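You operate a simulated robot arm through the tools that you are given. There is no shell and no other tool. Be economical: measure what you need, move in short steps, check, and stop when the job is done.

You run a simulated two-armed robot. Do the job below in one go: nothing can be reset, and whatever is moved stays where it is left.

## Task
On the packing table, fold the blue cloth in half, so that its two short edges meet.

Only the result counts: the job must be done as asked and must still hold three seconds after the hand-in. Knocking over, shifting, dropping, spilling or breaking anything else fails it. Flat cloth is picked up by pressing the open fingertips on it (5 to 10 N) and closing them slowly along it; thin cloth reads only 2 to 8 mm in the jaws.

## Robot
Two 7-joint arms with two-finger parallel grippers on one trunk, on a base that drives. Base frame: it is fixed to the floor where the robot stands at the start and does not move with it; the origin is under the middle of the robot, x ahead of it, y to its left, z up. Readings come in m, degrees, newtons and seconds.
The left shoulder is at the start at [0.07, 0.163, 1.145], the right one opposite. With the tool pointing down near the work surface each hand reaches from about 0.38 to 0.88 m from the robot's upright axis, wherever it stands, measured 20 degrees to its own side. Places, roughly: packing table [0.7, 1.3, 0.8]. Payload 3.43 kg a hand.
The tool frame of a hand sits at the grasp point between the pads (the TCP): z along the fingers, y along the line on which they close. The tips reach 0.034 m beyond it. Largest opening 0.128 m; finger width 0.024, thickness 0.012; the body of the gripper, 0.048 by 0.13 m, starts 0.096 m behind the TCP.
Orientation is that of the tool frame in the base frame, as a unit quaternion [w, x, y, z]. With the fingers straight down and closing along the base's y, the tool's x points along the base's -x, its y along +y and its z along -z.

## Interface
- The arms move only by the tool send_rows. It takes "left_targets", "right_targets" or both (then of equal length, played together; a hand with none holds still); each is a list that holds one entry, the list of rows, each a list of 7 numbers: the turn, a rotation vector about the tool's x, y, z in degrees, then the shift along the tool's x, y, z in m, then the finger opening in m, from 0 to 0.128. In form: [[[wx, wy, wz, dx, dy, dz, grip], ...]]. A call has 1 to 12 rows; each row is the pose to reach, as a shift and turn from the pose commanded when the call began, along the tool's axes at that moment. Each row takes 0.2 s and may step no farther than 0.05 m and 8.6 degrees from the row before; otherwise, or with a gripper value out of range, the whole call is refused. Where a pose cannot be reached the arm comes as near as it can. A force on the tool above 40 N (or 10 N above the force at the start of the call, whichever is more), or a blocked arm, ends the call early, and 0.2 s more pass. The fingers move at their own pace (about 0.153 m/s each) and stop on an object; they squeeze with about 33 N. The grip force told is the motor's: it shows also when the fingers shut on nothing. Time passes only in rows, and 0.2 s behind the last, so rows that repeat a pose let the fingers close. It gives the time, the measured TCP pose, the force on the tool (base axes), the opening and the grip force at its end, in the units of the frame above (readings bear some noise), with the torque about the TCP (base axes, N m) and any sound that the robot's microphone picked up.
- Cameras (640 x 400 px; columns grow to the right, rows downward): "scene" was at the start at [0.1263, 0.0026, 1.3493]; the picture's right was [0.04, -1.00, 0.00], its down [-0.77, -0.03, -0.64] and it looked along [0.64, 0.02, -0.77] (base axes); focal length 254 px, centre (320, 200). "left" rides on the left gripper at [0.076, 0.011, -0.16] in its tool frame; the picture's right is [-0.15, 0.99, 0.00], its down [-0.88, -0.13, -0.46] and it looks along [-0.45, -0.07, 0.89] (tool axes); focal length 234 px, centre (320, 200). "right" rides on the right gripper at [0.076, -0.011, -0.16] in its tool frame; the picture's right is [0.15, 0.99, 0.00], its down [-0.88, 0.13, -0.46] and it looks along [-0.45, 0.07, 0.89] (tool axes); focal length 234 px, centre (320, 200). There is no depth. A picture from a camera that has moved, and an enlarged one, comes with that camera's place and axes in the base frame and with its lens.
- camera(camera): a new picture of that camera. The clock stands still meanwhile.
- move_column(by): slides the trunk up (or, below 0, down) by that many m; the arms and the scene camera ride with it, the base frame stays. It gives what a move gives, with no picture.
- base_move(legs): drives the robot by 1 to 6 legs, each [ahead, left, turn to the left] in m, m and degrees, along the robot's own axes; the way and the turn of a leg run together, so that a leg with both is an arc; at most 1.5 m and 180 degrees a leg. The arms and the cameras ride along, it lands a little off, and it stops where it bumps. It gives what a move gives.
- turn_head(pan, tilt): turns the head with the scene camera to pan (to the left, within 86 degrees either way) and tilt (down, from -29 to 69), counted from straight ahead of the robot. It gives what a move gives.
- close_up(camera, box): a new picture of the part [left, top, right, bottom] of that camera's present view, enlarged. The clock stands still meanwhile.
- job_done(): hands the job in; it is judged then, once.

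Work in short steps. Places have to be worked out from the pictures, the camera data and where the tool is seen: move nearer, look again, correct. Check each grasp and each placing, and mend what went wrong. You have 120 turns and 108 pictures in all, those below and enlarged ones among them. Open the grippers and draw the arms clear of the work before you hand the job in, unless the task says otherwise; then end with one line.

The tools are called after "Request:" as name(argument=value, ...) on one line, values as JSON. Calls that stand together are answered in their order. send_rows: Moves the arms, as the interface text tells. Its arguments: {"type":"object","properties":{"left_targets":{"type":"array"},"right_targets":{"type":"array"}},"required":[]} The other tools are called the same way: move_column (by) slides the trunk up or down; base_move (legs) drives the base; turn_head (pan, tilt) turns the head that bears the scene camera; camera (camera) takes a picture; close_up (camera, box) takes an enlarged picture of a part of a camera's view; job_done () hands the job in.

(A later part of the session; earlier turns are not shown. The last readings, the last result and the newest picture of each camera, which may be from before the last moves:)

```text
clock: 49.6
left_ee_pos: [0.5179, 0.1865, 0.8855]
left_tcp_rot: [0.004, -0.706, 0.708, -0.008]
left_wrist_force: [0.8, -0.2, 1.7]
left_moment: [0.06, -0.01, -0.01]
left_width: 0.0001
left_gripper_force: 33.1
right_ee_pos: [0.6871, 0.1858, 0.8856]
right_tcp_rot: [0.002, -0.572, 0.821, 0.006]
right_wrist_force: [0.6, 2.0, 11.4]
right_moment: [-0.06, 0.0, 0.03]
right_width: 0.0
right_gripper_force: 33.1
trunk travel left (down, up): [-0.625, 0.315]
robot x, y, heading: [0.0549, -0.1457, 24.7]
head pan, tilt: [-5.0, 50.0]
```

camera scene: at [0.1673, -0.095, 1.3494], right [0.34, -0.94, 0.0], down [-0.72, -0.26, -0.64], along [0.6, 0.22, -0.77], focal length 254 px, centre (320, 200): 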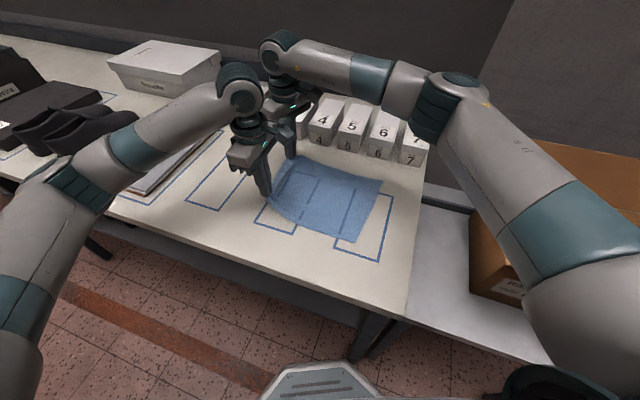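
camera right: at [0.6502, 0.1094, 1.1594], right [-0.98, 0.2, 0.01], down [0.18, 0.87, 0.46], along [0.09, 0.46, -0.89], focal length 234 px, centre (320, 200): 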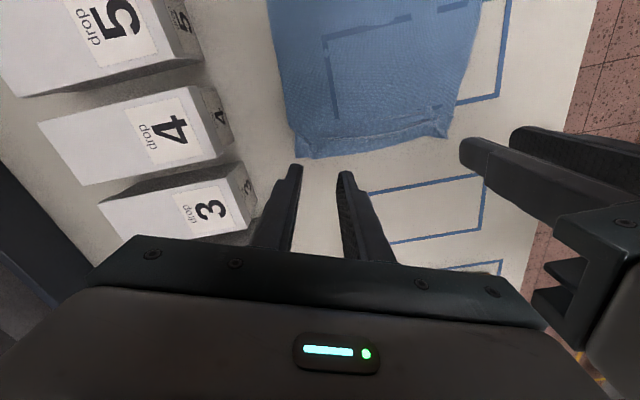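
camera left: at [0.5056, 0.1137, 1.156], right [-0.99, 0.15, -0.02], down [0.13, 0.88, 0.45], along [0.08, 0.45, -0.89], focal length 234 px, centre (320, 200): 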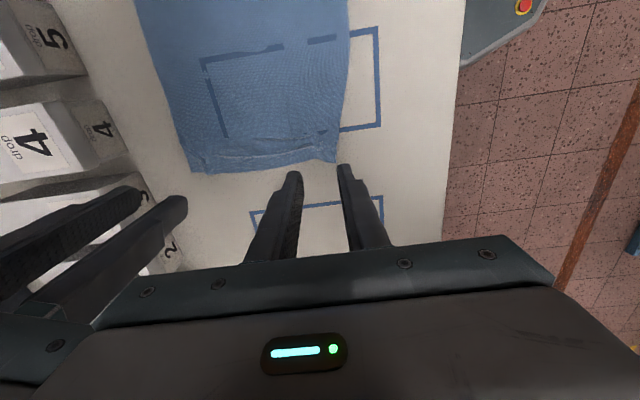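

Request:
send_rows(left_targets=[[[0, 0, 0, 0, 0, 0.001, 0], [0, 0, 0, -0.001, 0.003, 0.001, 0], [0, 0, 0, -0.003, 0.006, 0.001, 0], [0, 0, 0, -0.0045, 0.009, 0.001, 0], [0, 0, 0, -0.006, 0.012, 0.001, 0], [0, 0, 0, -0.006, 0.012, -0.02, 0], [0, 0, 0, -0.006, 0.012, -0.06, 0.03], [0, 0, 0, -0.006, 0.012, -0.1, 0.03]]], right_targets=[[[0, 0, 0, 0, 0, 0, 0], [0, 0, 0, -0.004, -0.0015, 0, 0], [0, 0, 0, -0.008, -0.003, 0, 0], [0, 0, 0, -0.013, -0.005, 0, 0], [0, 0, 0, -0.0173, -0.0065, 0, 0], [0, 0, 0, -0.0173, -0.0065, -0.02, 0], [0, 0, 0, -0.0173, -0.0065, -0.06, 0.03], [0, 0, 0, -0.0173, -0.0065, -0.1, 0.03]]])

Request:
camera(camera="left")

Request:
close_up(camera="scene", box=[220, 120, 440, 270])

```text
clock: 51.4
left_ee_pos: [0.5073, 0.1915, 0.9862]
left_tcp_rot: [0.003, -0.707, 0.707, -0.005]
left_wrist_force: [0.0, -1.1, 0.5]
left_moment: [0.1, 0.0, -0.01]
left_width: 0.03
left_gripper_force: 0.0
right_ee_pos: [0.7232, 0.1624, 0.9621]
right_tcp_rot: [0.008, -0.555, 0.832, 0.011]
right_wrist_force: [-0.5, 0.6, 0.0]
right_moment: [0.02, -0.03, 0.01]
right_width: 0.03
right_gripper_force: 0.2
right hand out of reach, approached as far as the arm can: row 4, 5, 6, 7, 8
trunk travel left (down, up): [-0.625, 0.315]
robot x, y, heading: [0.0464, -0.1451, 25.1]
head pan, tilt: [-5.0, 50.0]
```

```text
45 pictures are left
camera left: at [0.4953, 0.1176, 1.1471], right [-0.99, 0.15, -0.01], down [0.13, 0.88, 0.46], along [0.08, 0.45, -0.89], focal length 234 px, centre (320, 200)
```

left: 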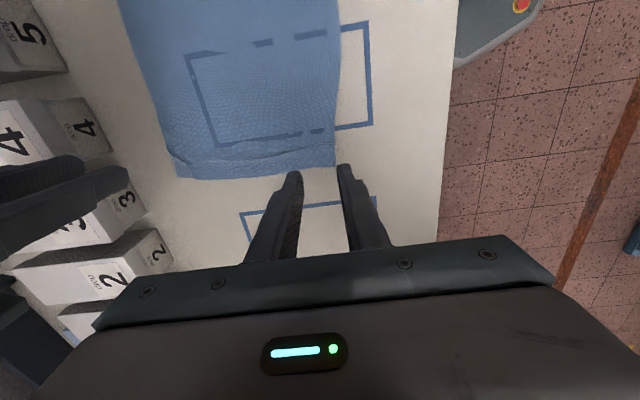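

```text
2.67 times, centred on (330, 195) of scene
camera zoom: at [0.1682, -0.1012, 1.3494], right [0.34, -0.94, 0.0], down [-0.72, -0.26, -0.64], along [0.6, 0.22, -0.77], focal length 678 px, centre (293, 213)
```

zoom: 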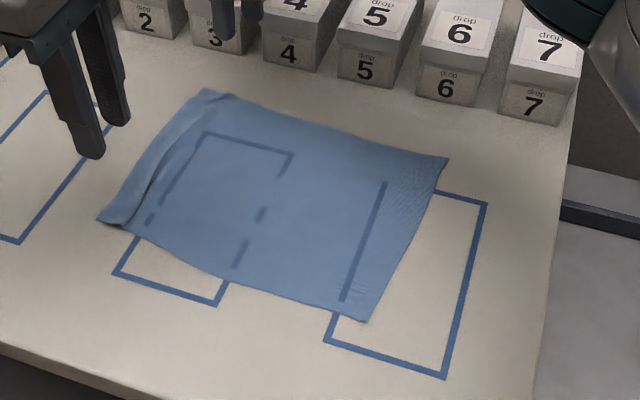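

The cloth is smooth again and its right short edge is clean, so I will fold that edge over to the left instead. The right hand had reached its limit close to the boxes, so I raise it first, then bring both hands, squared up, above the right edge.

Request:
send_rows(right_targets=[[[0, 0, 0, 0.004, 0.009, -0.03, 0.03], [0, 0, 4, 0.008, 0.0185, -0.06, 0.03], [0, 0, 12, 0.033, 0.013, -0.06, 0.03], [0, 0, 20, 0.059, 0.007, -0.06, 0.03], [0, 0, 28, 0.085, 0.002, -0.06, 0.03], [0, 0, 36, 0.11, -0.004, -0.06, 0.03], [0, 0, 44, 0.136, -0.0095, -0.06, 0.03], [0, 0, 52, 0.161, -0.015, -0.06, 0.03], [0, 0, 60, 0.187, -0.0205, -0.06, 0.03], [0, 0, 67, 0.212, -0.026, -0.06, 0.03], [0, 0, 67, 0.238, -0.032, -0.06, 0.03], [0, 0, 67, 0.238, -0.032, -0.06, 0.03]]], left_targets=[[[0, 0, 0, 0, 0, -0.02, 0.03], [0, 0, 8, 0, 0.01, -0.034, 0.03], [0, 0, 16, 0.025, 0.022, -0.034, 0.03], [0, 0, 24, 0.05, 0.022, -0.034, 0.03], [0, 0, 32, 0.075, 0.022, -0.034, 0.03], [0, 0, 40, 0.1, 0.022, -0.034, 0.03], [0, 0, 48, 0.13, 0.022, -0.034, 0.03], [0, 0, 56, 0.155, 0.022, -0.034, 0.03], [0, 0, 64, 0.18, 0.022, -0.034, 0.03], [0, 0, 72, 0.205, 0.022, -0.034, 0.03], [0, 0, 80, 0.23, 0.022, -0.034, 0.03], [0, 0, 88, 0.2415, 0.022, -0.034, 0.03]]])

Request:
camera(camera="scene")

Request:
camera(camera="right")

Request:
camera(camera="left")

```text
clock: 54.0
left_ee_pos: [0.4829, -0.0461, 1.0182]
left_tcp_rot: [0.007, -0.016, 1.0, -0.003]
left_wrist_force: [0.0, 0.0, -0.1]
left_moment: [-0.01, 0.01, 0.0]
left_width: 0.03
left_gripper_force: 0.1
right_ee_pos: [0.6711, -0.0701, 1.0181]
right_tcp_rot: [-0.003, -0.024, 1.0, 0.005]
right_wrist_force: [-0.3, -0.8, -0.1]
right_moment: [0.01, -0.02, -0.03]
right_width: 0.0298
right_gripper_force: 0.2
right hand out of reach, approached as far as the arm can: row 1
trunk travel left (down, up): [-0.625, 0.315]
robot x, y, heading: [0.0484, -0.1441, 24.9]
head pan, tilt: [-5.0, 50.0]
```

```text
43 pictures are left
camera scene: at [0.1671, -0.0968, 1.3494], right [0.34, -0.94, 0.0], down [-0.72, -0.26, -0.64], along [0.6, 0.22, -0.77], focal length 254 px, centre (320, 200)
```

scene: 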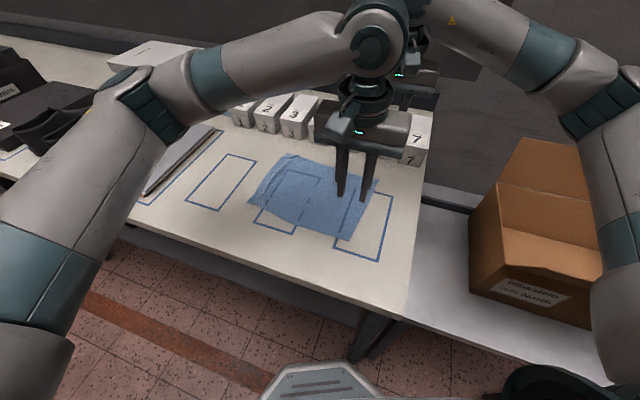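

```text
42 pictures are left
camera right: at [0.5956, -0.0859, 1.1783], right [-0.19, 0.98, 0.01], down [0.88, 0.17, 0.45], along [0.44, 0.1, -0.89], focal length 234 px, centre (320, 200)
```

right: 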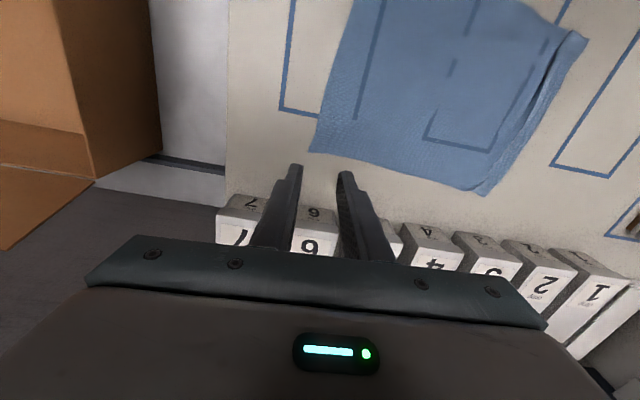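

```text
41 pictures are left
camera left: at [0.4061, -0.0353, 1.1792], right [0.12, 0.99, 0.0], down [0.88, -0.1, 0.47], along [0.47, -0.06, -0.88], focal length 234 px, centre (320, 200)
```

left: 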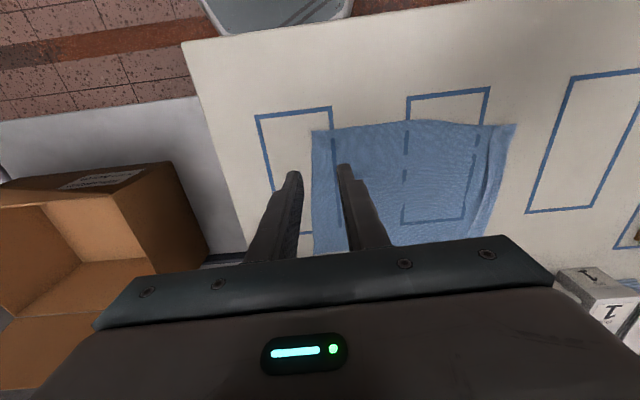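

The right edge lies at y≈-0.057 near and -0.075 far, and the left edge at +0.214 and +0.192. I descend so that each outer finger lands just off the edge and each inner finger on the cloth.

Request:
send_rows(right_targets=[[[0, 0, 0, 0.007, 0.008, 0.03, 0.03], [0, 0, 0, 0.007, 0.008, 0.07, 0.03], [0, 0, 0, 0.007, 0.008, 0.1, 0.03], [0, 0, 0, 0.007, 0.008, 0.113, 0.03], [0, 0, 0, 0.007, 0.008, 0.113, 0.03]]], left_targets=[[[0, 0, 0, -0.005, 0, 0.03, 0.03], [0, 0, 0, -0.005, 0, 0.07, 0.03], [0, 0, 0, -0.005, 0, 0.1, 0.03], [0, 0, 0, -0.005, 0, 0.113, 0.03], [0, 0, 0, -0.005, 0, 0.113, 0.03]]])

Request:
close_up(camera="right", box=[240, 90, 400, 210])

Request:
close_up(camera="left", box=[240, 90, 400, 210])

```text
clock: 55.2
left_ee_pos: [0.4899, -0.0473, 0.906]
left_tcp_rot: [0.007, -0.017, 1.0, -0.002]
left_wrist_force: [0.1, 0.6, -0.1]
left_moment: [0.0, 0.0, -0.01]
left_width: 0.03
left_gripper_force: 0.1
right_ee_pos: [0.6643, -0.0628, 0.9067]
right_tcp_rot: [-0.002, -0.025, 1.0, 0.006]
right_wrist_force: [0.4, 0.2, 0.6]
right_moment: [0.01, 0.03, 0.0]
right_width: 0.0299
right_gripper_force: 0.0
trunk travel left (down, up): [-0.625, 0.315]
robot x, y, heading: [0.0497, -0.1449, 24.7]
head pan, tilt: [-5.0, 50.0]
```

```text
3.33 times, centred on (320, 150) of right
camera zoom: at [0.589, -0.0775, 1.0658], right [-0.19, 0.98, 0.01], down [0.88, 0.17, 0.45], along [0.44, 0.1, -0.89], focal length 781 px, centre (320, 367)
```

zoom: 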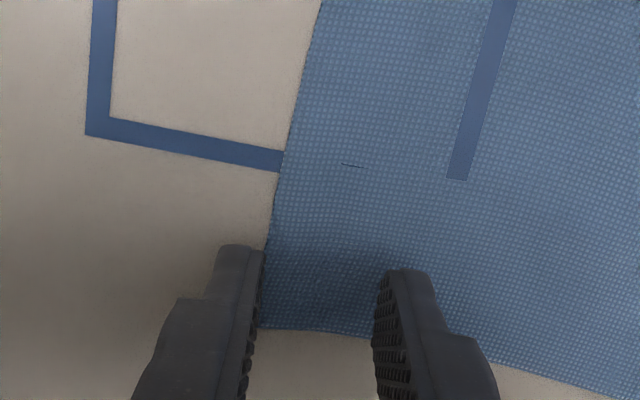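

```text
3.33 times, centred on (320, 150) of left
camera zoom: at [0.4127, -0.0369, 1.067], right [0.11, 0.99, 0.0], down [0.88, -0.1, 0.47], along [0.47, -0.06, -0.88], focal length 781 px, centre (320, 367)
```

zoom: 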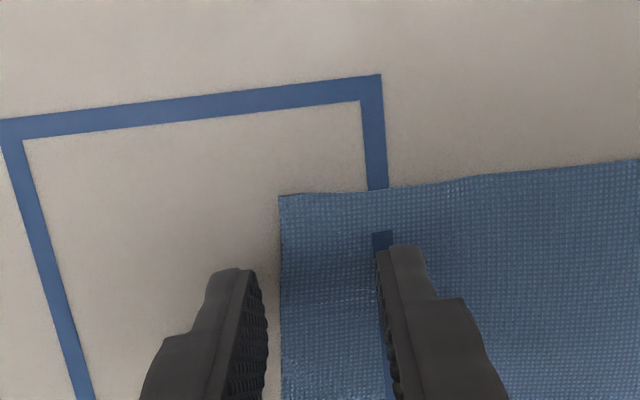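

Both edges lie just inside the outer fingers, as wanted. I go down to contact.

Request:
send_rows(right_targets=[[[0, 0, 0, 0, 0, 0.01, 0.03], [0, 0, 0, 0, 0, 0.018, 0.03], [0, 0, 0, 0, 0, 0.021, 0.03], [0, 0, 0, 0, 0, 0.022, 0.03], [0, 0, 0, 0, 0, 0.022, 0.03]]], left_targets=[[[0, 0, 0, 0, -0.003, 0.01, 0.03], [0, 0, 0, 0, -0.003, 0.018, 0.03], [0, 0, 0, 0, -0.003, 0.021, 0.03], [0, 0, 0, 0, -0.003, 0.022, 0.03], [0, 0, 0, 0, -0.003, 0.022, 0.03]]])

```text
clock: 56.4
left_ee_pos: [0.4899, -0.0496, 0.8852]
left_tcp_rot: [0.009, -0.016, 1.0, -0.003]
left_wrist_force: [1.7, 0.9, 7.7]
left_moment: [0.2, -0.02, 0.0]
left_width: 0.0301
left_gripper_force: 0.3
right_ee_pos: [0.6629, -0.062, 0.8858]
right_tcp_rot: [-0.001, -0.025, 1.0, 0.006]
right_wrist_force: [2.6, -0.6, 11.3]
right_moment: [-0.19, -0.11, 0.05]
right_width: 0.0299
right_gripper_force: 0.1
trunk travel left (down, up): [-0.625, 0.315]
robot x, y, heading: [0.0496, -0.1419, 24.6]
head pan, tilt: [-5.0, 50.0]
```

The moments show that the left hand's cloth-side finger presses, while the right rests on its table-side finger. I correct the right hand's 0.7° tilt, then close both slowly.

Request:
send_rows(right_targets=[[[0.9, 0, 0, 0, 0, 0.0003, 0.03], [0.9, 0, 0, 0, 0, 0.0003, 0.03]]])

Request:
send_rows(right_targets=[[[0, 0, 0, 0, 0, 0, 0.027], [0, 0, 0, 0, 0, 0, 0.024], [0, 0, 0, 0, 0, 0, 0.021], [0, 0, 0, 0, 0, 0, 0.018], [0, 0, 0, 0, 0, 0, 0.015], [0, 0, 0, 0, 0, 0, 0.012], [0, 0, 0, 0, 0, 0, 0.009], [0, 0, 0, 0, 0, 0, 0.006], [0, 0, 0, 0, 0, 0, 0.003], [0, 0, 0, 0, 0, 0, 0], [0, 0, 0, 0, 0, 0, 0]]], left_targets=[[[0, 0, 0, 0, 0, 0, 0.027], [0, 0, 0, 0, 0, 0, 0.024], [0, 0, 0, 0, 0, 0, 0.021], [0, 0, 0, 0, 0, 0, 0.018], [0, 0, 0, 0, 0, 0, 0.015], [0, 0, 0, 0, 0, 0, 0.012], [0, 0, 0, 0, 0, 0, 0.009], [0, 0, 0, 0, 0, 0, 0.006], [0, 0, 0, 0, 0, 0, 0.003], [0, 0, 0, 0, 0, 0, 0], [0, 0, 0, 0, 0, 0, 0]]])

Request:
close_up(camera="right", box=[240, 90, 400, 210])

Request:
close_up(camera="left", box=[240, 90, 400, 210])

```text
clock: 57.0
left_ee_pos: [0.4884, -0.0502, 0.8858]
left_tcp_rot: [0.008, -0.016, 1.0, -0.002]
left_wrist_force: [2.8, -0.2, 8.1]
left_moment: [0.13, 0.06, -0.03]
left_width: 0.0301
left_gripper_force: 0.0
right_ee_pos: [0.6631, -0.0614, 0.8862]
right_tcp_rot: [-0.001, -0.025, 1.0, -0.002]
right_wrist_force: [3.9, 1.5, 18.5]
right_moment: [0.21, -0.2, 0.02]
right_width: 0.0299
right_gripper_force: 0.0
trunk travel left (down, up): [-0.625, 0.315]
robot x, y, heading: [0.0513, -0.1486, 24.9]
head pan, tilt: [-5.0, 50.0]
```

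```text
clock: 59.4
left_ee_pos: [0.4887, -0.0506, 0.885]
left_tcp_rot: [0.008, -0.016, 1.0, -0.002]
left_wrist_force: [0.5, -0.3, 1.5]
left_moment: [0.0, -0.04, 0.0]
left_width: 0.0013
left_gripper_force: 33.0
right_ee_pos: [0.6615, -0.0621, 0.8848]
right_tcp_rot: [-0.001, -0.024, 1.0, -0.002]
right_wrist_force: [-1.0, 2.6, 26.9]
right_moment: [0.1, -0.08, 0.0]
right_width: 0.002
right_gripper_force: 33.5
trunk travel left (down, up): [-0.625, 0.315]
robot x, y, heading: [0.0493, -0.1422, 24.8]
head pan, tilt: [-5.0, 50.0]
```

```text
3.33 times, centred on (320, 150) of right
camera zoom: at [0.5855, -0.0745, 1.045], right [-0.19, 0.98, 0.0], down [0.87, 0.18, 0.45], along [0.45, 0.09, -0.89], focal length 781 px, centre (320, 367)
```

zoom: 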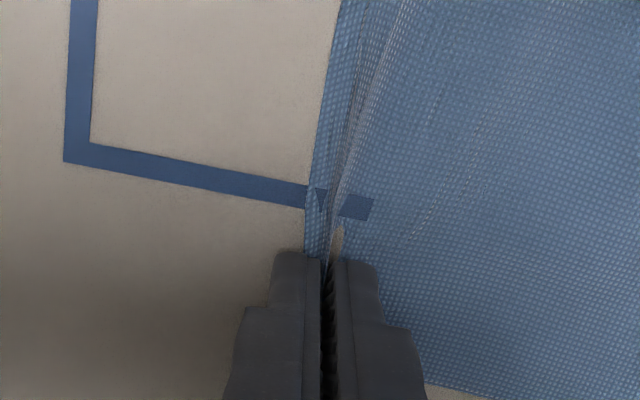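

```text
3.33 times, centred on (320, 150) of left
camera zoom: at [0.4106, -0.04, 1.0455], right [0.11, 0.99, 0.0], down [0.88, -0.1, 0.47], along [0.47, -0.06, -0.88], focal length 781 px, centre (320, 367)
```

zoom: 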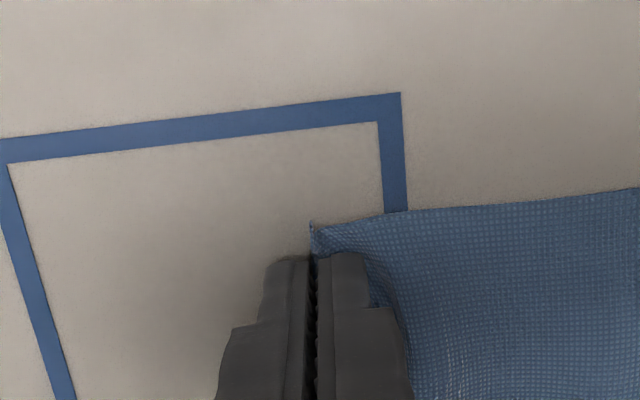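

Left holds the edge itself (1.3 mm) and right 2.0 mm with only a tiny flap. I lift 4 cm and check both.

Request:
send_rows(right_targets=[[[0, 0, 0, 0, 0, -0.01, 0], [0, 0, 0, 0, 0.005, -0.02, 0], [0, 0, 0, 0, 0.01, -0.03, 0], [0, 0, 0, 0, 0.015, -0.04, 0]]], left_targets=[[[0, 0, 0, 0, 0, -0.01, 0], [0, 0, 0, 0, 0.005, -0.02, 0], [0, 0, 0, 0, 0.01, -0.03, 0], [0, 0, 0, 0, 0.015, -0.04, 0]]])

Request:
camera(camera="right")

Request:
camera(camera="left")

```text
clock: 60.4
left_ee_pos: [0.4883, -0.035, 0.924]
left_tcp_rot: [0.007, -0.017, 1.0, -0.003]
left_wrist_force: [0.0, 0.5, 0.9]
left_moment: [-0.01, -0.04, 0.01]
left_width: 0.001
left_gripper_force: 32.6
right_ee_pos: [0.6633, -0.0468, 0.9247]
right_tcp_rot: [-0.002, -0.024, 1.0, -0.003]
right_wrist_force: [-1.1, 0.6, 0.4]
right_moment: [0.0, 0.02, 0.0]
right_width: 0.0017
right_gripper_force: 33.3
trunk travel left (down, up): [-0.625, 0.315]
robot x, y, heading: [0.0532, -0.1444, 25.2]
head pan, tilt: [-5.0, 50.0]
```

```text
36 pictures are left
camera right: at [0.5865, -0.0595, 1.0838], right [-0.19, 0.98, 0.0], down [0.88, 0.18, 0.45], along [0.44, 0.08, -0.89], focal length 234 px, centre (320, 200)
```

right: 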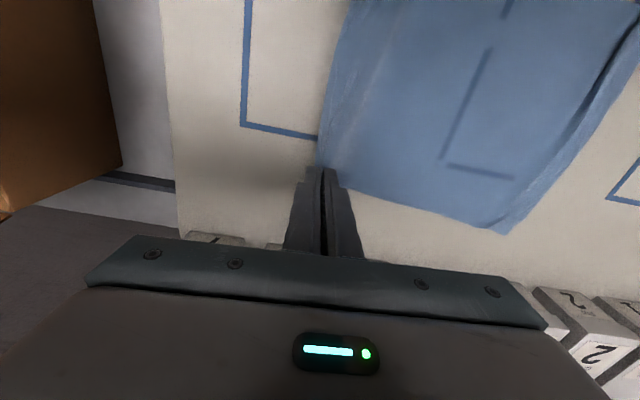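

```text
35 pictures are left
camera left: at [0.4116, -0.0248, 1.0842], right [0.11, 0.99, 0.0], down [0.88, -0.1, 0.47], along [0.47, -0.06, -0.88], focal length 234 px, centre (320, 200)
```

left: 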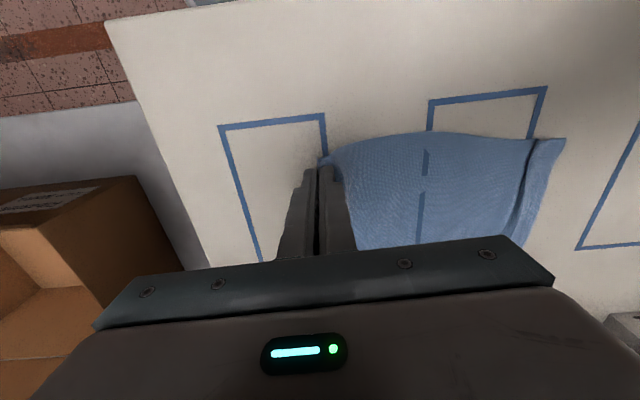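

Both are firmly held. I carry the edge over to the left in an arc, stopping short at y≈0.16 and 4 cm up.

Request:
send_rows(right_targets=[[[0, 0, 0, 0, 0.012, -0.02, 0], [0, 0, 0, 0, 0.026, -0.038, 0], [0, 0, 0, 0, 0.042, -0.053, 0], [0, 0, 0, 0, 0.06, -0.065, 0], [0, 0, 0, 0, 0.08, -0.073, 0], [0, 0, 0, 0, 0.1, -0.076, 0], [0, 0, 0, 0, 0.12, -0.073, 0], [0, 0, 0, 0, 0.14, -0.065, 0], [0, 0, 0, 0, 0.157, -0.05, 0], [0, 0, 0, 0, 0.172, -0.035, 0], [0, 0, 0, 0, 0.185, -0.02, 0], [0, 0, 0, 0, 0.195, -0.01, 0]]], left_targets=[[[0, 0, 0, 0, 0.012, -0.02, 0], [0, 0, 0, 0, 0.026, -0.038, 0], [0, 0, 0, 0, 0.042, -0.053, 0], [0, 0, 0, 0, 0.06, -0.065, 0], [0, 0, 0, 0, 0.08, -0.073, 0], [0, 0, 0, 0, 0.1, -0.076, 0], [0, 0, 0, 0, 0.12, -0.073, 0], [0, 0, 0, 0, 0.14, -0.065, 0], [0, 0, 0, 0, 0.157, -0.05, 0], [0, 0, 0, 0, 0.172, -0.035, 0], [0, 0, 0, 0, 0.185, -0.02, 0], [0, 0, 0, 0, 0.195, -0.01, 0]]])

Request:
camera(camera="right")

Request:
camera(camera="left")

```text
clock: 63.0
left_ee_pos: [0.4836, 0.16, 0.9329]
left_tcp_rot: [0.007, -0.017, 1.0, -0.003]
left_wrist_force: [-0.4, 0.4, 0.9]
left_moment: [0.0, 0.02, 0.0]
left_width: 0.0012
left_gripper_force: 33.3
right_ee_pos: [0.6511, 0.1509, 0.9332]
right_tcp_rot: [-0.002, -0.025, 1.0, -0.004]
right_wrist_force: [0.6, -1.1, -0.7]
right_moment: [0.01, 0.01, 0.0]
right_width: 0.0019
right_gripper_force: 33.2
trunk travel left (down, up): [-0.625, 0.315]
robot x, y, heading: [0.0508, -0.1442, 24.9]
head pan, tilt: [-5.0, 50.0]
```

```text
34 pictures are left
camera right: at [0.5765, 0.1369, 1.0927], right [-0.19, 0.98, -0.01], down [0.88, 0.18, 0.45], along [0.44, 0.08, -0.89], focal length 234 px, centre (320, 200)
```

right: 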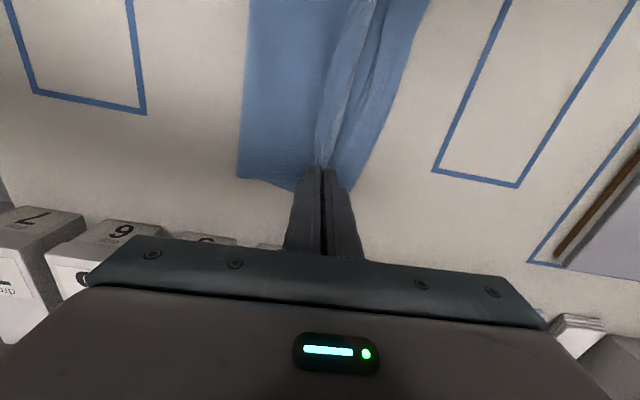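

```text
33 pictures are left
camera left: at [0.4062, 0.171, 1.0932], right [0.11, 0.99, 0.0], down [0.88, -0.1, 0.47], along [0.47, -0.06, -0.88], focal length 234 px, centre (320, 200)
```

left: 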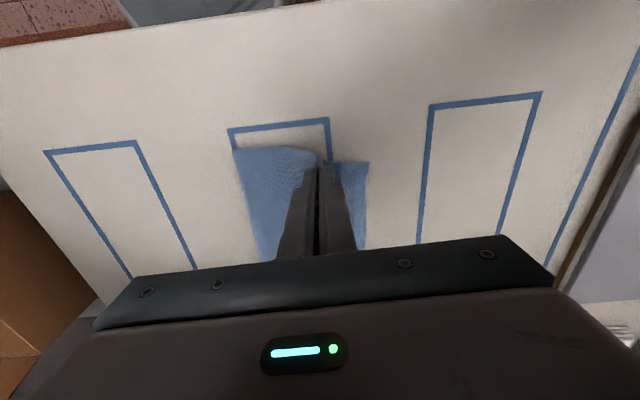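

The edge is over, and the hands have drifted about 2.4 cm toward the near side relative to the lower layer. I correct x, tilt the grippers 24° so the fingers point back toward the fold and the edge lays outward, and lower onto the lower edge.

Request:
send_rows(right_targets=[[[4, 0, 0, -0.006, 0.006, 0, 0], [8, 0, 0, -0.012, 0.012, 0.004, 0], [12, 0, 0, -0.018, 0.02, 0.01, 0], [16, 0, 0, -0.025, 0.028, 0.018, 0], [20, 0, 0, -0.025, 0.034, 0.028, 0], [24, 0, 0, -0.025, 0.038, 0.036, 0], [24, 0, 0, -0.025, 0.04, 0.042, 0], [24, 0, 0, -0.025, 0.04, 0.042, 0]]], left_targets=[[[4, 0, 0, -0.006, 0.008, 0, 0], [8, 0, 0, -0.012, 0.016, 0.004, 0], [12, 0, 0, -0.018, 0.026, 0.01, 0], [16, 0, 0, -0.026, 0.036, 0.018, 0], [20, 0, 0, -0.026, 0.045, 0.028, 0], [24, 0, 0, -0.026, 0.051, 0.036, 0], [24, 0, 0, -0.026, 0.054, 0.042, 0], [24, 0, 0, -0.026, 0.054, 0.042, 0]]])

Request:
camera(camera="right")

Request:
camera(camera="left")

```text
clock: 64.8
left_ee_pos: [0.5077, 0.2139, 0.891]
left_tcp_rot: [0.011, -0.016, 0.977, -0.212]
left_wrist_force: [1.4, -0.3, -0.9]
left_moment: [0.01, -0.01, 0.0]
left_width: 0.0008
left_gripper_force: 32.5
right_ee_pos: [0.6751, 0.1877, 0.8959]
right_tcp_rot: [0.003, -0.026, 0.977, -0.21]
right_wrist_force: [0.0, -0.1, 0.3]
right_moment: [0.05, -0.01, -0.02]
right_width: 0.0021
right_gripper_force: 33.5
right hand out of reach, approached as far as the arm can: row 7, 8
trunk travel left (down, up): [-0.625, 0.315]
robot x, y, heading: [0.0513, -0.1407, 24.8]
head pan, tilt: [-5.0, 50.0]
```

```text
32 pictures are left
camera right: at [0.596, 0.2403, 1.0468], right [-0.19, 0.89, -0.41], down [0.87, 0.35, 0.36], along [0.46, -0.28, -0.84], focal length 234 px, centre (320, 200)
```

right: 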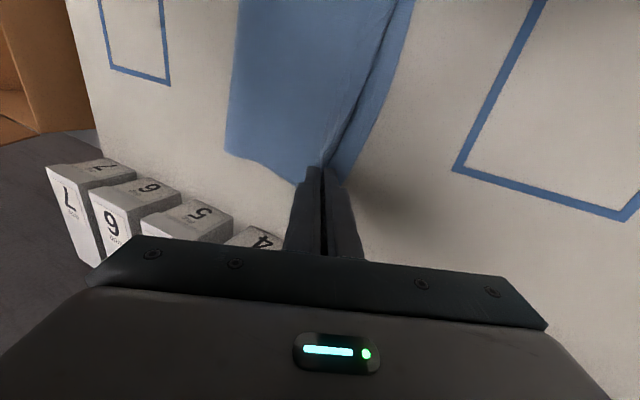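

```text
31 pictures are left
camera left: at [0.4279, 0.2886, 1.0324], right [0.12, 0.91, -0.41], down [0.87, 0.1, 0.48], along [0.48, -0.41, -0.78], focal length 234 px, centre (320, 200)
```

left: 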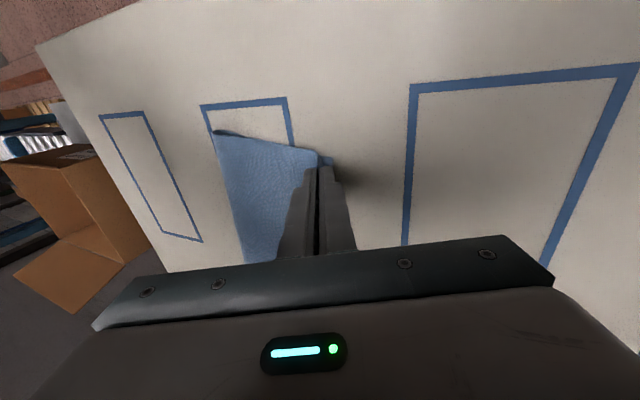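

Request:
close_up(camera="right", box=[220, 0, 460, 190])

Request:
close_up(camera="left", box=[200, 90, 400, 240])

```text
2.11 times, centred on (340, 95) of right
camera zoom: at [0.596, 0.2403, 1.0468], right [-0.19, 0.89, -0.41], down [0.87, 0.35, 0.36], along [0.46, -0.28, -0.84], focal length 493 px, centre (278, 421)
```

zoom: 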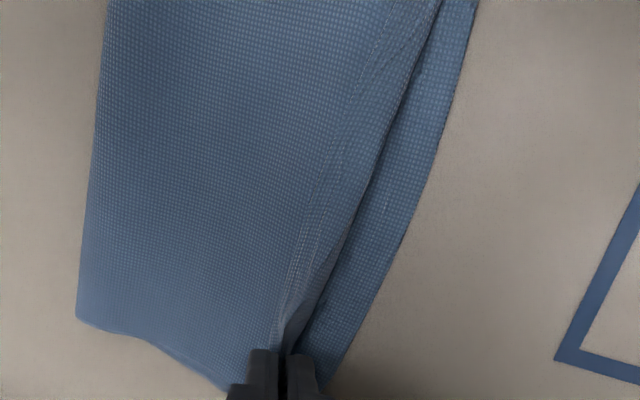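

```text
2.67 times, centred on (300, 165) of left
camera zoom: at [0.4279, 0.2886, 1.0324], right [0.12, 0.91, -0.41], down [0.87, 0.1, 0.48], along [0.48, -0.41, -0.78], focal length 624 px, centre (373, 293)
```

zoom: 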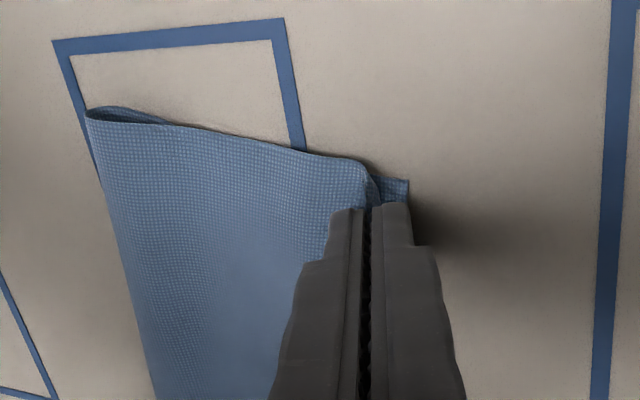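

Both are laid close to the lower edge. I nudge the right hand slightly lower and outward with less tilt, then open while drawing back along the fingers.

Request:
send_rows(right_targets=[[[-3, 0, 0, 0, 0.0026, 0.002, 0], [-6, 0, 0, 0, 0.0052, 0.0043, 0], [-6, 0, 0, 0, 0.0052, 0.0043, 0]]])

Request:
send_rows(right_targets=[[[0, 0, 0, 0, 0, -0.002, 0.006], [0, 0, 0, 0, 0, -0.007, 0.014], [0, 0, 0, 0, 0, -0.018, 0.028], [0, 0, 0, 0, 0, -0.04, 0.03], [0, 0, 0, 0, 0, -0.08, 0.03]]], left_targets=[[[0, 0, 0, 0, 0, -0.002, 0.006], [0, 0, 0, 0, 0, -0.007, 0.014], [0, 0, 0, 0, 0, -0.018, 0.028], [0, 0, 0, 0, 0, -0.04, 0.03], [0, 0, 0, 0, 0, -0.08, 0.03]]])

Request:
camera(camera="right")

Request:
camera(camera="left")

Request:
close_up(camera="scene", box=[200, 100, 420, 260])

```text
clock: 65.6
left_ee_pos: [0.5071, 0.2142, 0.8916]
left_tcp_rot: [0.011, -0.014, 0.978, -0.21]
left_wrist_force: [-0.2, 0.7, 0.2]
left_moment: [0.0, 0.02, 0.04]
left_width: 0.001
left_gripper_force: 32.9
right_ee_pos: [0.6748, 0.1898, 0.8898]
right_tcp_rot: [0.001, -0.024, 0.987, -0.159]
right_wrist_force: [0.2, 0.2, 0.1]
right_moment: [0.01, 0.02, 0.01]
right_width: 0.0019
right_gripper_force: 33.1
trunk travel left (down, up): [-0.625, 0.315]
robot x, y, heading: [0.0474, -0.1443, 24.7]
head pan, tilt: [-5.0, 50.0]
```

```text
clock: 66.8
left_ee_pos: [0.506, 0.2481, 0.9638]
left_tcp_rot: [0.01, -0.015, 0.978, -0.21]
left_wrist_force: [-0.4, 0.5, 0.2]
left_moment: [-0.01, 0.01, 0.0]
left_width: 0.0303
left_gripper_force: 0.0
right_ee_pos: [0.6733, 0.2085, 0.9478]
right_tcp_rot: [0.001, -0.025, 0.987, -0.159]
right_wrist_force: [-0.3, -1.0, -0.5]
right_moment: [-0.03, 0.01, 0.01]
right_width: 0.0302
right_gripper_force: 0.0
right hand out of reach, approached as far as the arm can: row 5
trunk travel left (down, up): [-0.625, 0.315]
robot x, y, heading: [0.0514, -0.1452, 24.8]
head pan, tilt: [-5.0, 50.0]
```

```text
28 pictures are left
camera right: at [0.5948, 0.2463, 1.1029], right [-0.19, 0.93, -0.31], down [0.87, 0.31, 0.39], along [0.46, -0.19, -0.87], focal length 234 px, centre (320, 200)
```

right: 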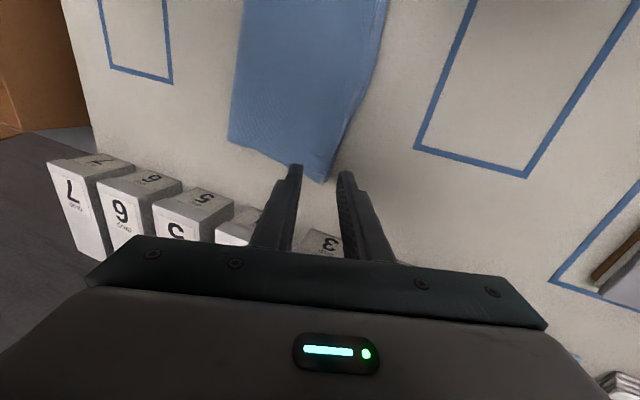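

```text
27 pictures are left
camera left: at [0.4265, 0.3228, 1.1055], right [0.12, 0.91, -0.4], down [0.87, 0.1, 0.48], along [0.48, -0.41, -0.78], focal length 234 px, centre (320, 200)
```

left: 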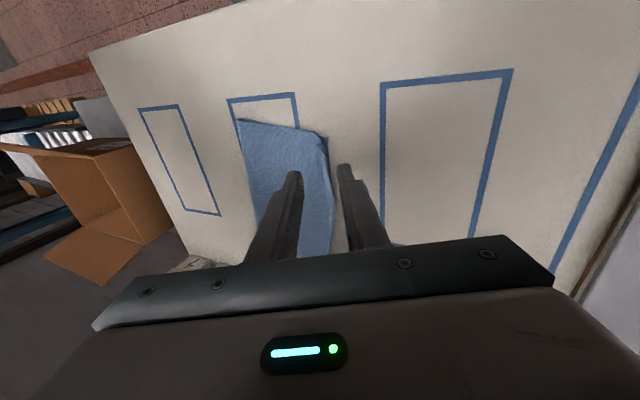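

```text
2.50 times, centred on (310, 180) of scene
camera zoom: at [0.1662, -0.0973, 1.3494], right [0.34, -0.94, 0.0], down [-0.72, -0.26, -0.64], along [0.6, 0.22, -0.77], focal length 636 px, centre (345, 250)
```

zoom: 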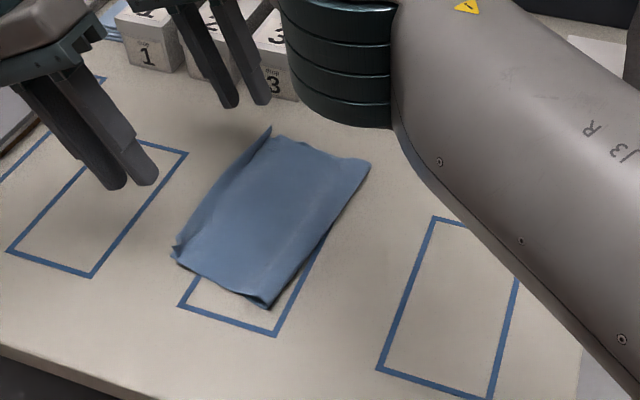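

The cloth is folded and the edges look close. I withdraw both hands up and back, untilt them, and inspect.

Request:
send_rows(right_targets=[[[-4, 0, 0, 0.01, -0.009, -0.028, 0.03], [-8, 0, 0, 0.03, -0.0186, -0.057, 0.03], [-12, 0, 0, 0.06, -0.03, -0.09, 0.03], [-16, 0, 0, 0.09, -0.03, -0.09, 0.03], [-18, 0, 0, 0.12, -0.03, -0.09, 0.03]]], left_targets=[[[-4, 0, 0, 0.01, -0.01, -0.028, 0.03], [-8, 0, 0, 0.04, -0.015, -0.057, 0.03], [-14, 0, 0, 0.08, -0.02, -0.07, 0.03], [-20, 0, 0, 0.11, 0, -0.08, 0.03], [-24, 0, 0, 0.13, 0.03, -0.09, 0.03]]])

Request:
close_up(camera="scene", box=[220, 120, 380, 240])

Request:
camera(camera="right")

Request:
camera(camera="left")

```text
clock: 68.0
left_ee_pos: [0.369, 0.3082, 1.032]
left_tcp_rot: [0.008, -0.016, 1.0, -0.003]
left_wrist_force: [-1.3, 0.3, -0.2]
left_moment: [-0.01, -0.02, -0.03]
left_width: 0.0301
left_gripper_force: 0.1
right_ee_pos: [0.5511, 0.2022, 1.0451]
right_tcp_rot: [0.0, -0.025, 1.0, -0.003]
right_wrist_force: [-0.3, 0.3, 0.5]
right_moment: [0.0, -0.03, -0.02]
right_width: 0.03
right_gripper_force: 0.0
trunk travel left (down, up): [-0.625, 0.315]
robot x, y, heading: [0.051, -0.1421, 24.7]
head pan, tilt: [-5.0, 50.0]
```

```text
3.33 times, centred on (300, 180) of scene
camera zoom: at [0.1648, -0.0966, 1.3496], right [0.34, -0.94, 0.0], down [-0.72, -0.26, -0.64], along [0.61, 0.22, -0.77], focal length 848 px, centre (387, 267)
```

zoom: 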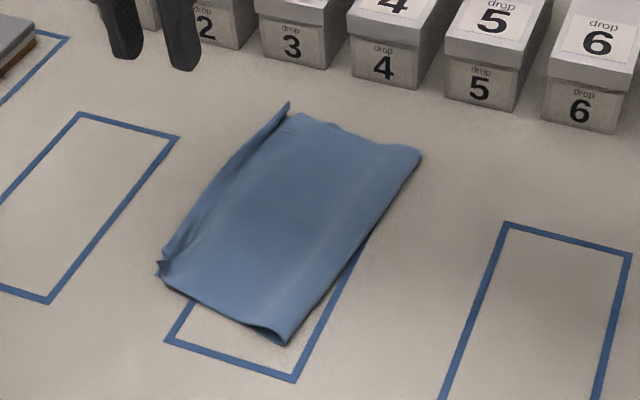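

```text
24 pictures are left
camera right: at [0.4756, 0.1892, 1.2046], right [-0.19, 0.98, 0.0], down [0.87, 0.18, 0.45], along [0.45, 0.08, -0.89], focal length 234 px, centre (320, 200)
```

right: 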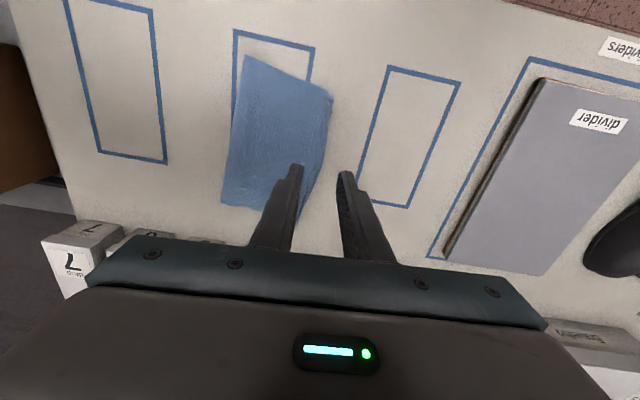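

```text
23 pictures are left
camera left: at [0.2924, 0.319, 1.193], right [0.11, 0.99, 0.0], down [0.88, -0.1, 0.47], along [0.47, -0.06, -0.88], focal length 234 px, centre (320, 200)
```

left: 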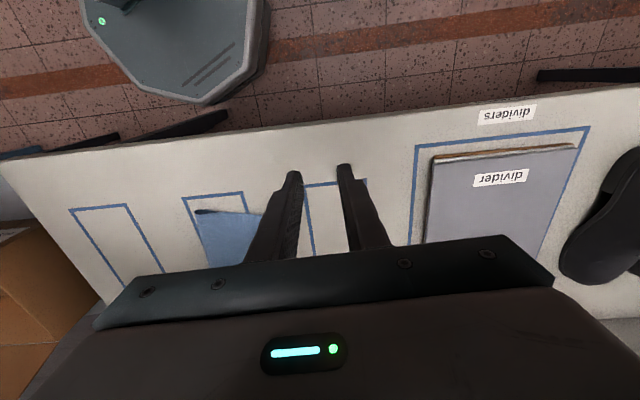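

Request:
close_up(camera="right", box=[210, 40, 370, 220])

Request:
close_up(camera="scene", box=[250, 135, 330, 210])

```text
2.22 times, centred on (290, 130) of right
camera zoom: at [0.4756, 0.1892, 1.2046], right [-0.19, 0.98, 0.0], down [0.87, 0.18, 0.45], along [0.45, 0.08, -0.89], focal length 520 px, centre (387, 356)
```

zoom: 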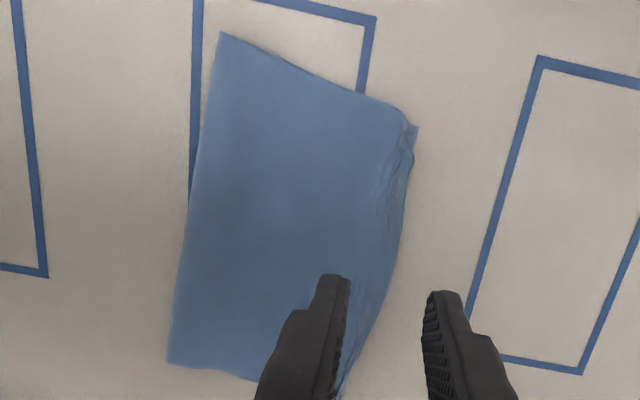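

```text
5.33 times, centred on (290, 172) of scene
camera zoom: at [0.1648, -0.0966, 1.3496], right [0.34, -0.94, 0.0], down [-0.72, -0.26, -0.64], along [0.61, 0.22, -0.77], focal length 1356 px, centre (480, 347)
```

zoom: 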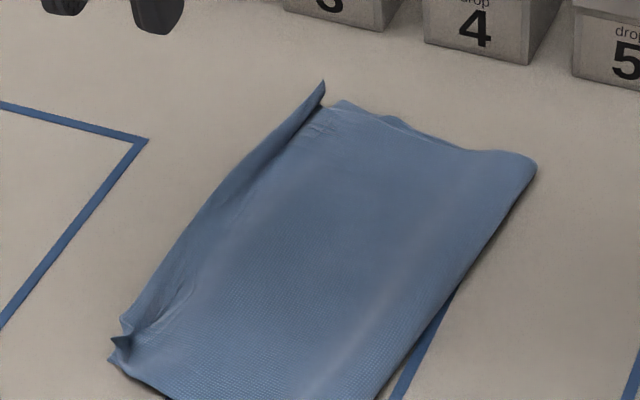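

The near corners meet within about a centimetre. I move the right hand aside to see the far corner and the whole left edge.

Request:
send_rows(right_targets=[[[0, 0, 0, 0.02, -0.04, -0.01, 0.03], [0, 0, 0, 0.04, -0.07, -0.02, 0.03]]], left_targets=[[[0, 0, 0, -0.02, -0.01, -0.03, 0.03], [0, 0, 0, -0.06, 0.0, -0.05, 0.03]]])

Request:
close_up(camera="right", box=[270, 30, 470, 230])

Request:
close_up(camera="left", box=[150, 120, 330, 260])

```text
clock: 68.6
left_ee_pos: [0.431, 0.3083, 1.0835]
left_tcp_rot: [0.007, -0.018, 1.0, -0.002]
left_wrist_force: [0.3, 1.1, 0.3]
left_moment: [0.0, 0.01, -0.03]
left_width: 0.0301
left_gripper_force: 0.0
right_ee_pos: [0.5174, 0.1315, 1.0617]
right_tcp_rot: [-0.003, -0.026, 1.0, -0.003]
right_wrist_force: [-0.4, 0.2, -0.1]
right_moment: [0.0, -0.01, 0.02]
right_width: 0.0299
right_gripper_force: 0.0
trunk travel left (down, up): [-0.625, 0.315]
robot x, y, heading: [0.044, -0.1424, 24.9]
head pan, tilt: [-5.0, 50.0]
```

```text
2.00 times, centred on (370, 130) of right
camera zoom: at [0.4418, 0.1182, 1.2228], right [-0.2, 0.98, 0.0], down [0.88, 0.18, 0.45], along [0.44, 0.08, -0.89], focal length 468 px, centre (220, 340)
```

zoom: 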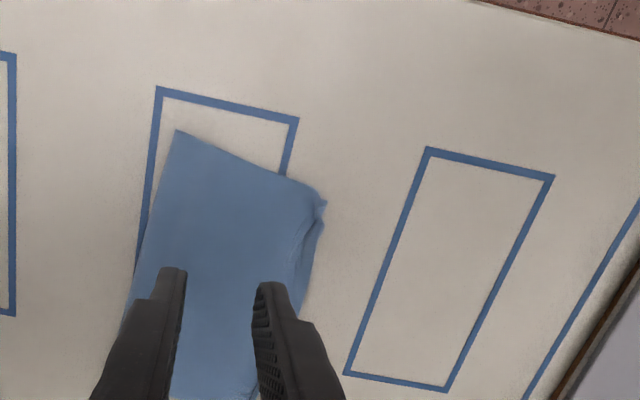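

```text
2.86 times, centred on (240, 190) of left
camera zoom: at [0.3548, 0.3188, 1.2438], right [0.11, 0.99, 0.0], down [0.88, -0.1, 0.47], along [0.46, -0.06, -0.88], focal length 669 px, centre (549, 229)
```

zoom: 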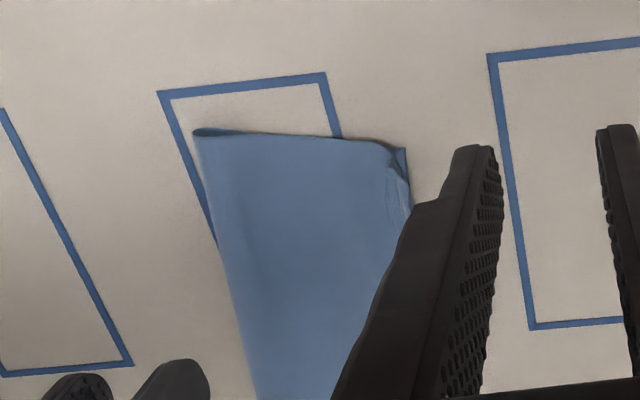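

Request:
send_rows(left_targets=[[[0, 0, 0, -0.03, 0.035, 0, 0.03], [0, 0, 0, -0.06, 0.07, 0, 0.03], [0, 0, 0, -0.1, 0.08, 0, 0.03]]], right_targets=[[[0, 0, 0, 0.03, -0.03, -0.01, 0.03], [0, 0, 0, 0.05, -0.07, -0.02, 0.03], [0, 0, 0, 0.05, -0.1, -0.02, 0.03]]])

Request:
close_up(camera="left", box=[130, 60, 310, 240])

```text
clock: 69.4
left_ee_pos: [0.5308, 0.392, 1.0834]
left_tcp_rot: [0.007, -0.017, 1.0, -0.002]
left_wrist_force: [0.9, -0.3, 0.0]
left_moment: [0.0, 0.05, 0.03]
left_width: 0.0299
left_gripper_force: 0.1
right_ee_pos: [0.476, 0.0285, 1.0836]
right_tcp_rot: [-0.004, -0.025, 1.0, -0.002]
right_wrist_force: [0.4, 0.8, 0.5]
right_moment: [0.02, 0.08, 0.01]
right_width: 0.03
right_gripper_force: 0.1
trunk travel left (down, up): [-0.625, 0.315]
robot x, y, heading: [0.0487, -0.1454, 24.8]
head pan, tilt: [-5.0, 50.0]
```

```text
2.22 times, centred on (220, 150) of left
camera zoom: at [0.4537, 0.4028, 1.2441], right [0.11, 0.99, 0.0], down [0.88, -0.1, 0.47], along [0.46, -0.06, -0.88], focal length 520 px, centre (542, 311)
```

zoom: 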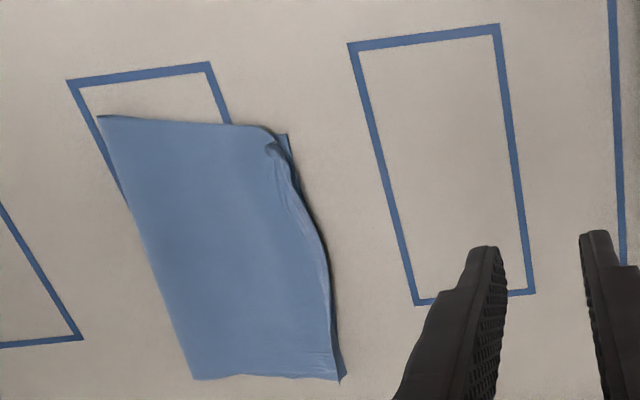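

Request:
close_up(camera="left", box=[190, 90, 250, 150])

Request:
close_up(camera="left", box=[190, 160, 250, 240])

```text
6.67 times, centred on (220, 120) of left
camera zoom: at [0.4537, 0.4028, 1.2441], right [0.11, 0.99, 0.0], down [0.88, -0.1, 0.47], along [0.46, -0.06, -0.88], focal length 1561 px, centre (987, 733)
```

zoom: 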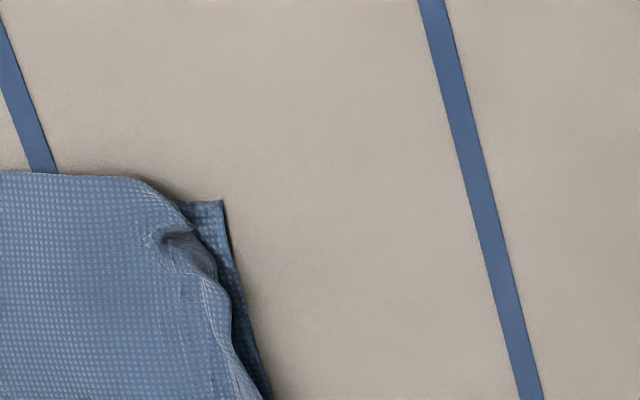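

```text
5.00 times, centred on (220, 200) of left
camera zoom: at [0.4537, 0.4028, 1.2441], right [0.11, 0.99, 0.0], down [0.88, -0.1, 0.47], along [0.46, -0.06, -0.88], focal length 1171 px, centre (820, 200)
```

zoom: 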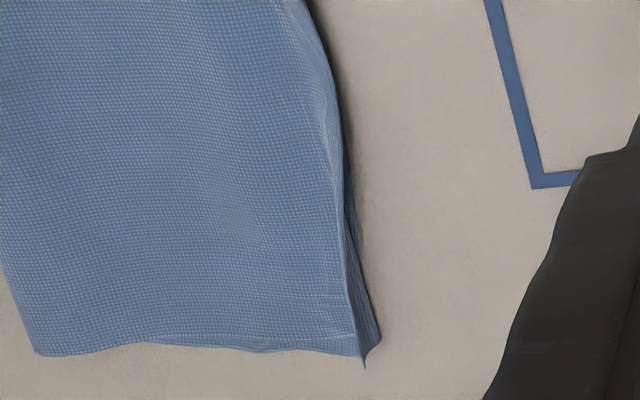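

The top edge follows the lower edge within about a centimetre, except the near top corner, which is curled back about 2 cm. I try to pinch the standing curl with the left hand above the lower layer and draw it outward.

Request:
send_rows(left_targets=[[[0, 0, 0, 0.008, -0.045, 0, 0.03], [0, 0, 0, 0.016, -0.09, 0.01, 0.03], [0, 0, 0, 0.024, -0.135, 0.04, 0.03], [0, 0, 0, 0.0326, -0.175, 0.08, 0.03], [0, 0, 0, 0.0326, -0.188, 0.12, 0.03], [0, 0, 0, 0.0326, -0.188, 0.155, 0.03], [0, 0, 0, 0.0326, -0.188, 0.175, 0.03]]])

Request:
close_up(camera="left", box=[240, 90, 400, 210])

```text
refused: row 3 steps farther than a row can; nothing moved
```

```text
3.33 times, centred on (320, 150) of left
camera zoom: at [0.4537, 0.4028, 1.2441], right [0.11, 0.99, 0.0], down [0.88, -0.1, 0.47], along [0.46, -0.06, -0.88], focal length 781 px, centre (320, 367)
```

zoom: 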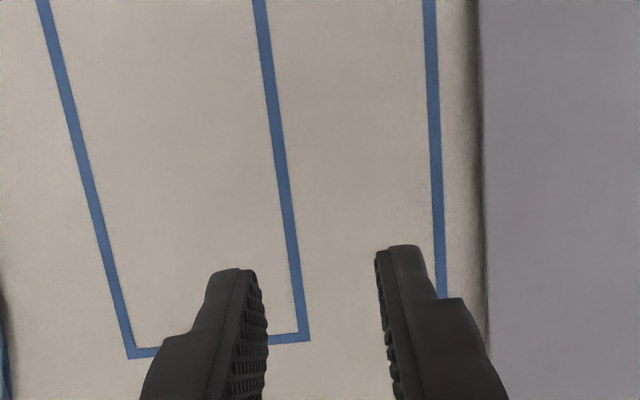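

The call was refused because one step was too long; I repeat it in smaller steps.

Request:
send_rows(left_targets=[[[0, 0, 0, 0.008, -0.04, 0, 0.03], [0, 0, 0, 0.016, -0.08, 0.01, 0.03], [0, 0, 0, 0.024, -0.12, 0.03, 0.03], [0, 0, 0, 0.03, -0.155, 0.06, 0.03], [0, 0, 0, 0.0326, -0.18, 0.095, 0.03], [0, 0, 0, 0.0326, -0.188, 0.135, 0.03], [0, 0, 0, 0.0326, -0.188, 0.165, 0.03], [0, 0, 0, 0.0326, -0.188, 0.175, 0.03]]])

Request:
close_up(camera="left", box=[240, 90, 400, 210])

```text
clock: 71.2
left_ee_pos: [0.5066, 0.2032, 0.9099]
left_tcp_rot: [0.007, -0.017, 1.0, -0.003]
left_wrist_force: [-0.1, 0.4, -0.3]
left_moment: [0.01, 0.02, -0.01]
left_width: 0.0302
left_gripper_force: 0.1
right_ee_pos: [0.474, 0.0307, 1.0834]
right_tcp_rot: [-0.003, -0.025, 1.0, -0.003]
right_wrist_force: [-0.7, -0.4, 0.3]
right_moment: [0.03, -0.03, 0.0]
right_width: 0.0297
right_gripper_force: 0.1
trunk travel left (down, up): [-0.625, 0.315]
robot x, y, heading: [0.0451, -0.1454, 24.8]
head pan, tilt: [-5.0, 50.0]
```

```text
3.33 times, centred on (320, 150) of left
camera zoom: at [0.4288, 0.2136, 1.0702], right [0.11, 0.99, 0.0], down [0.88, -0.1, 0.47], along [0.47, -0.06, -0.88], focal length 781 px, centre (320, 367)
```

zoom: 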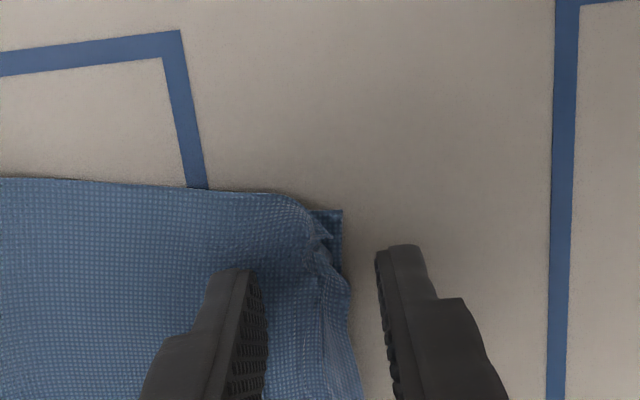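

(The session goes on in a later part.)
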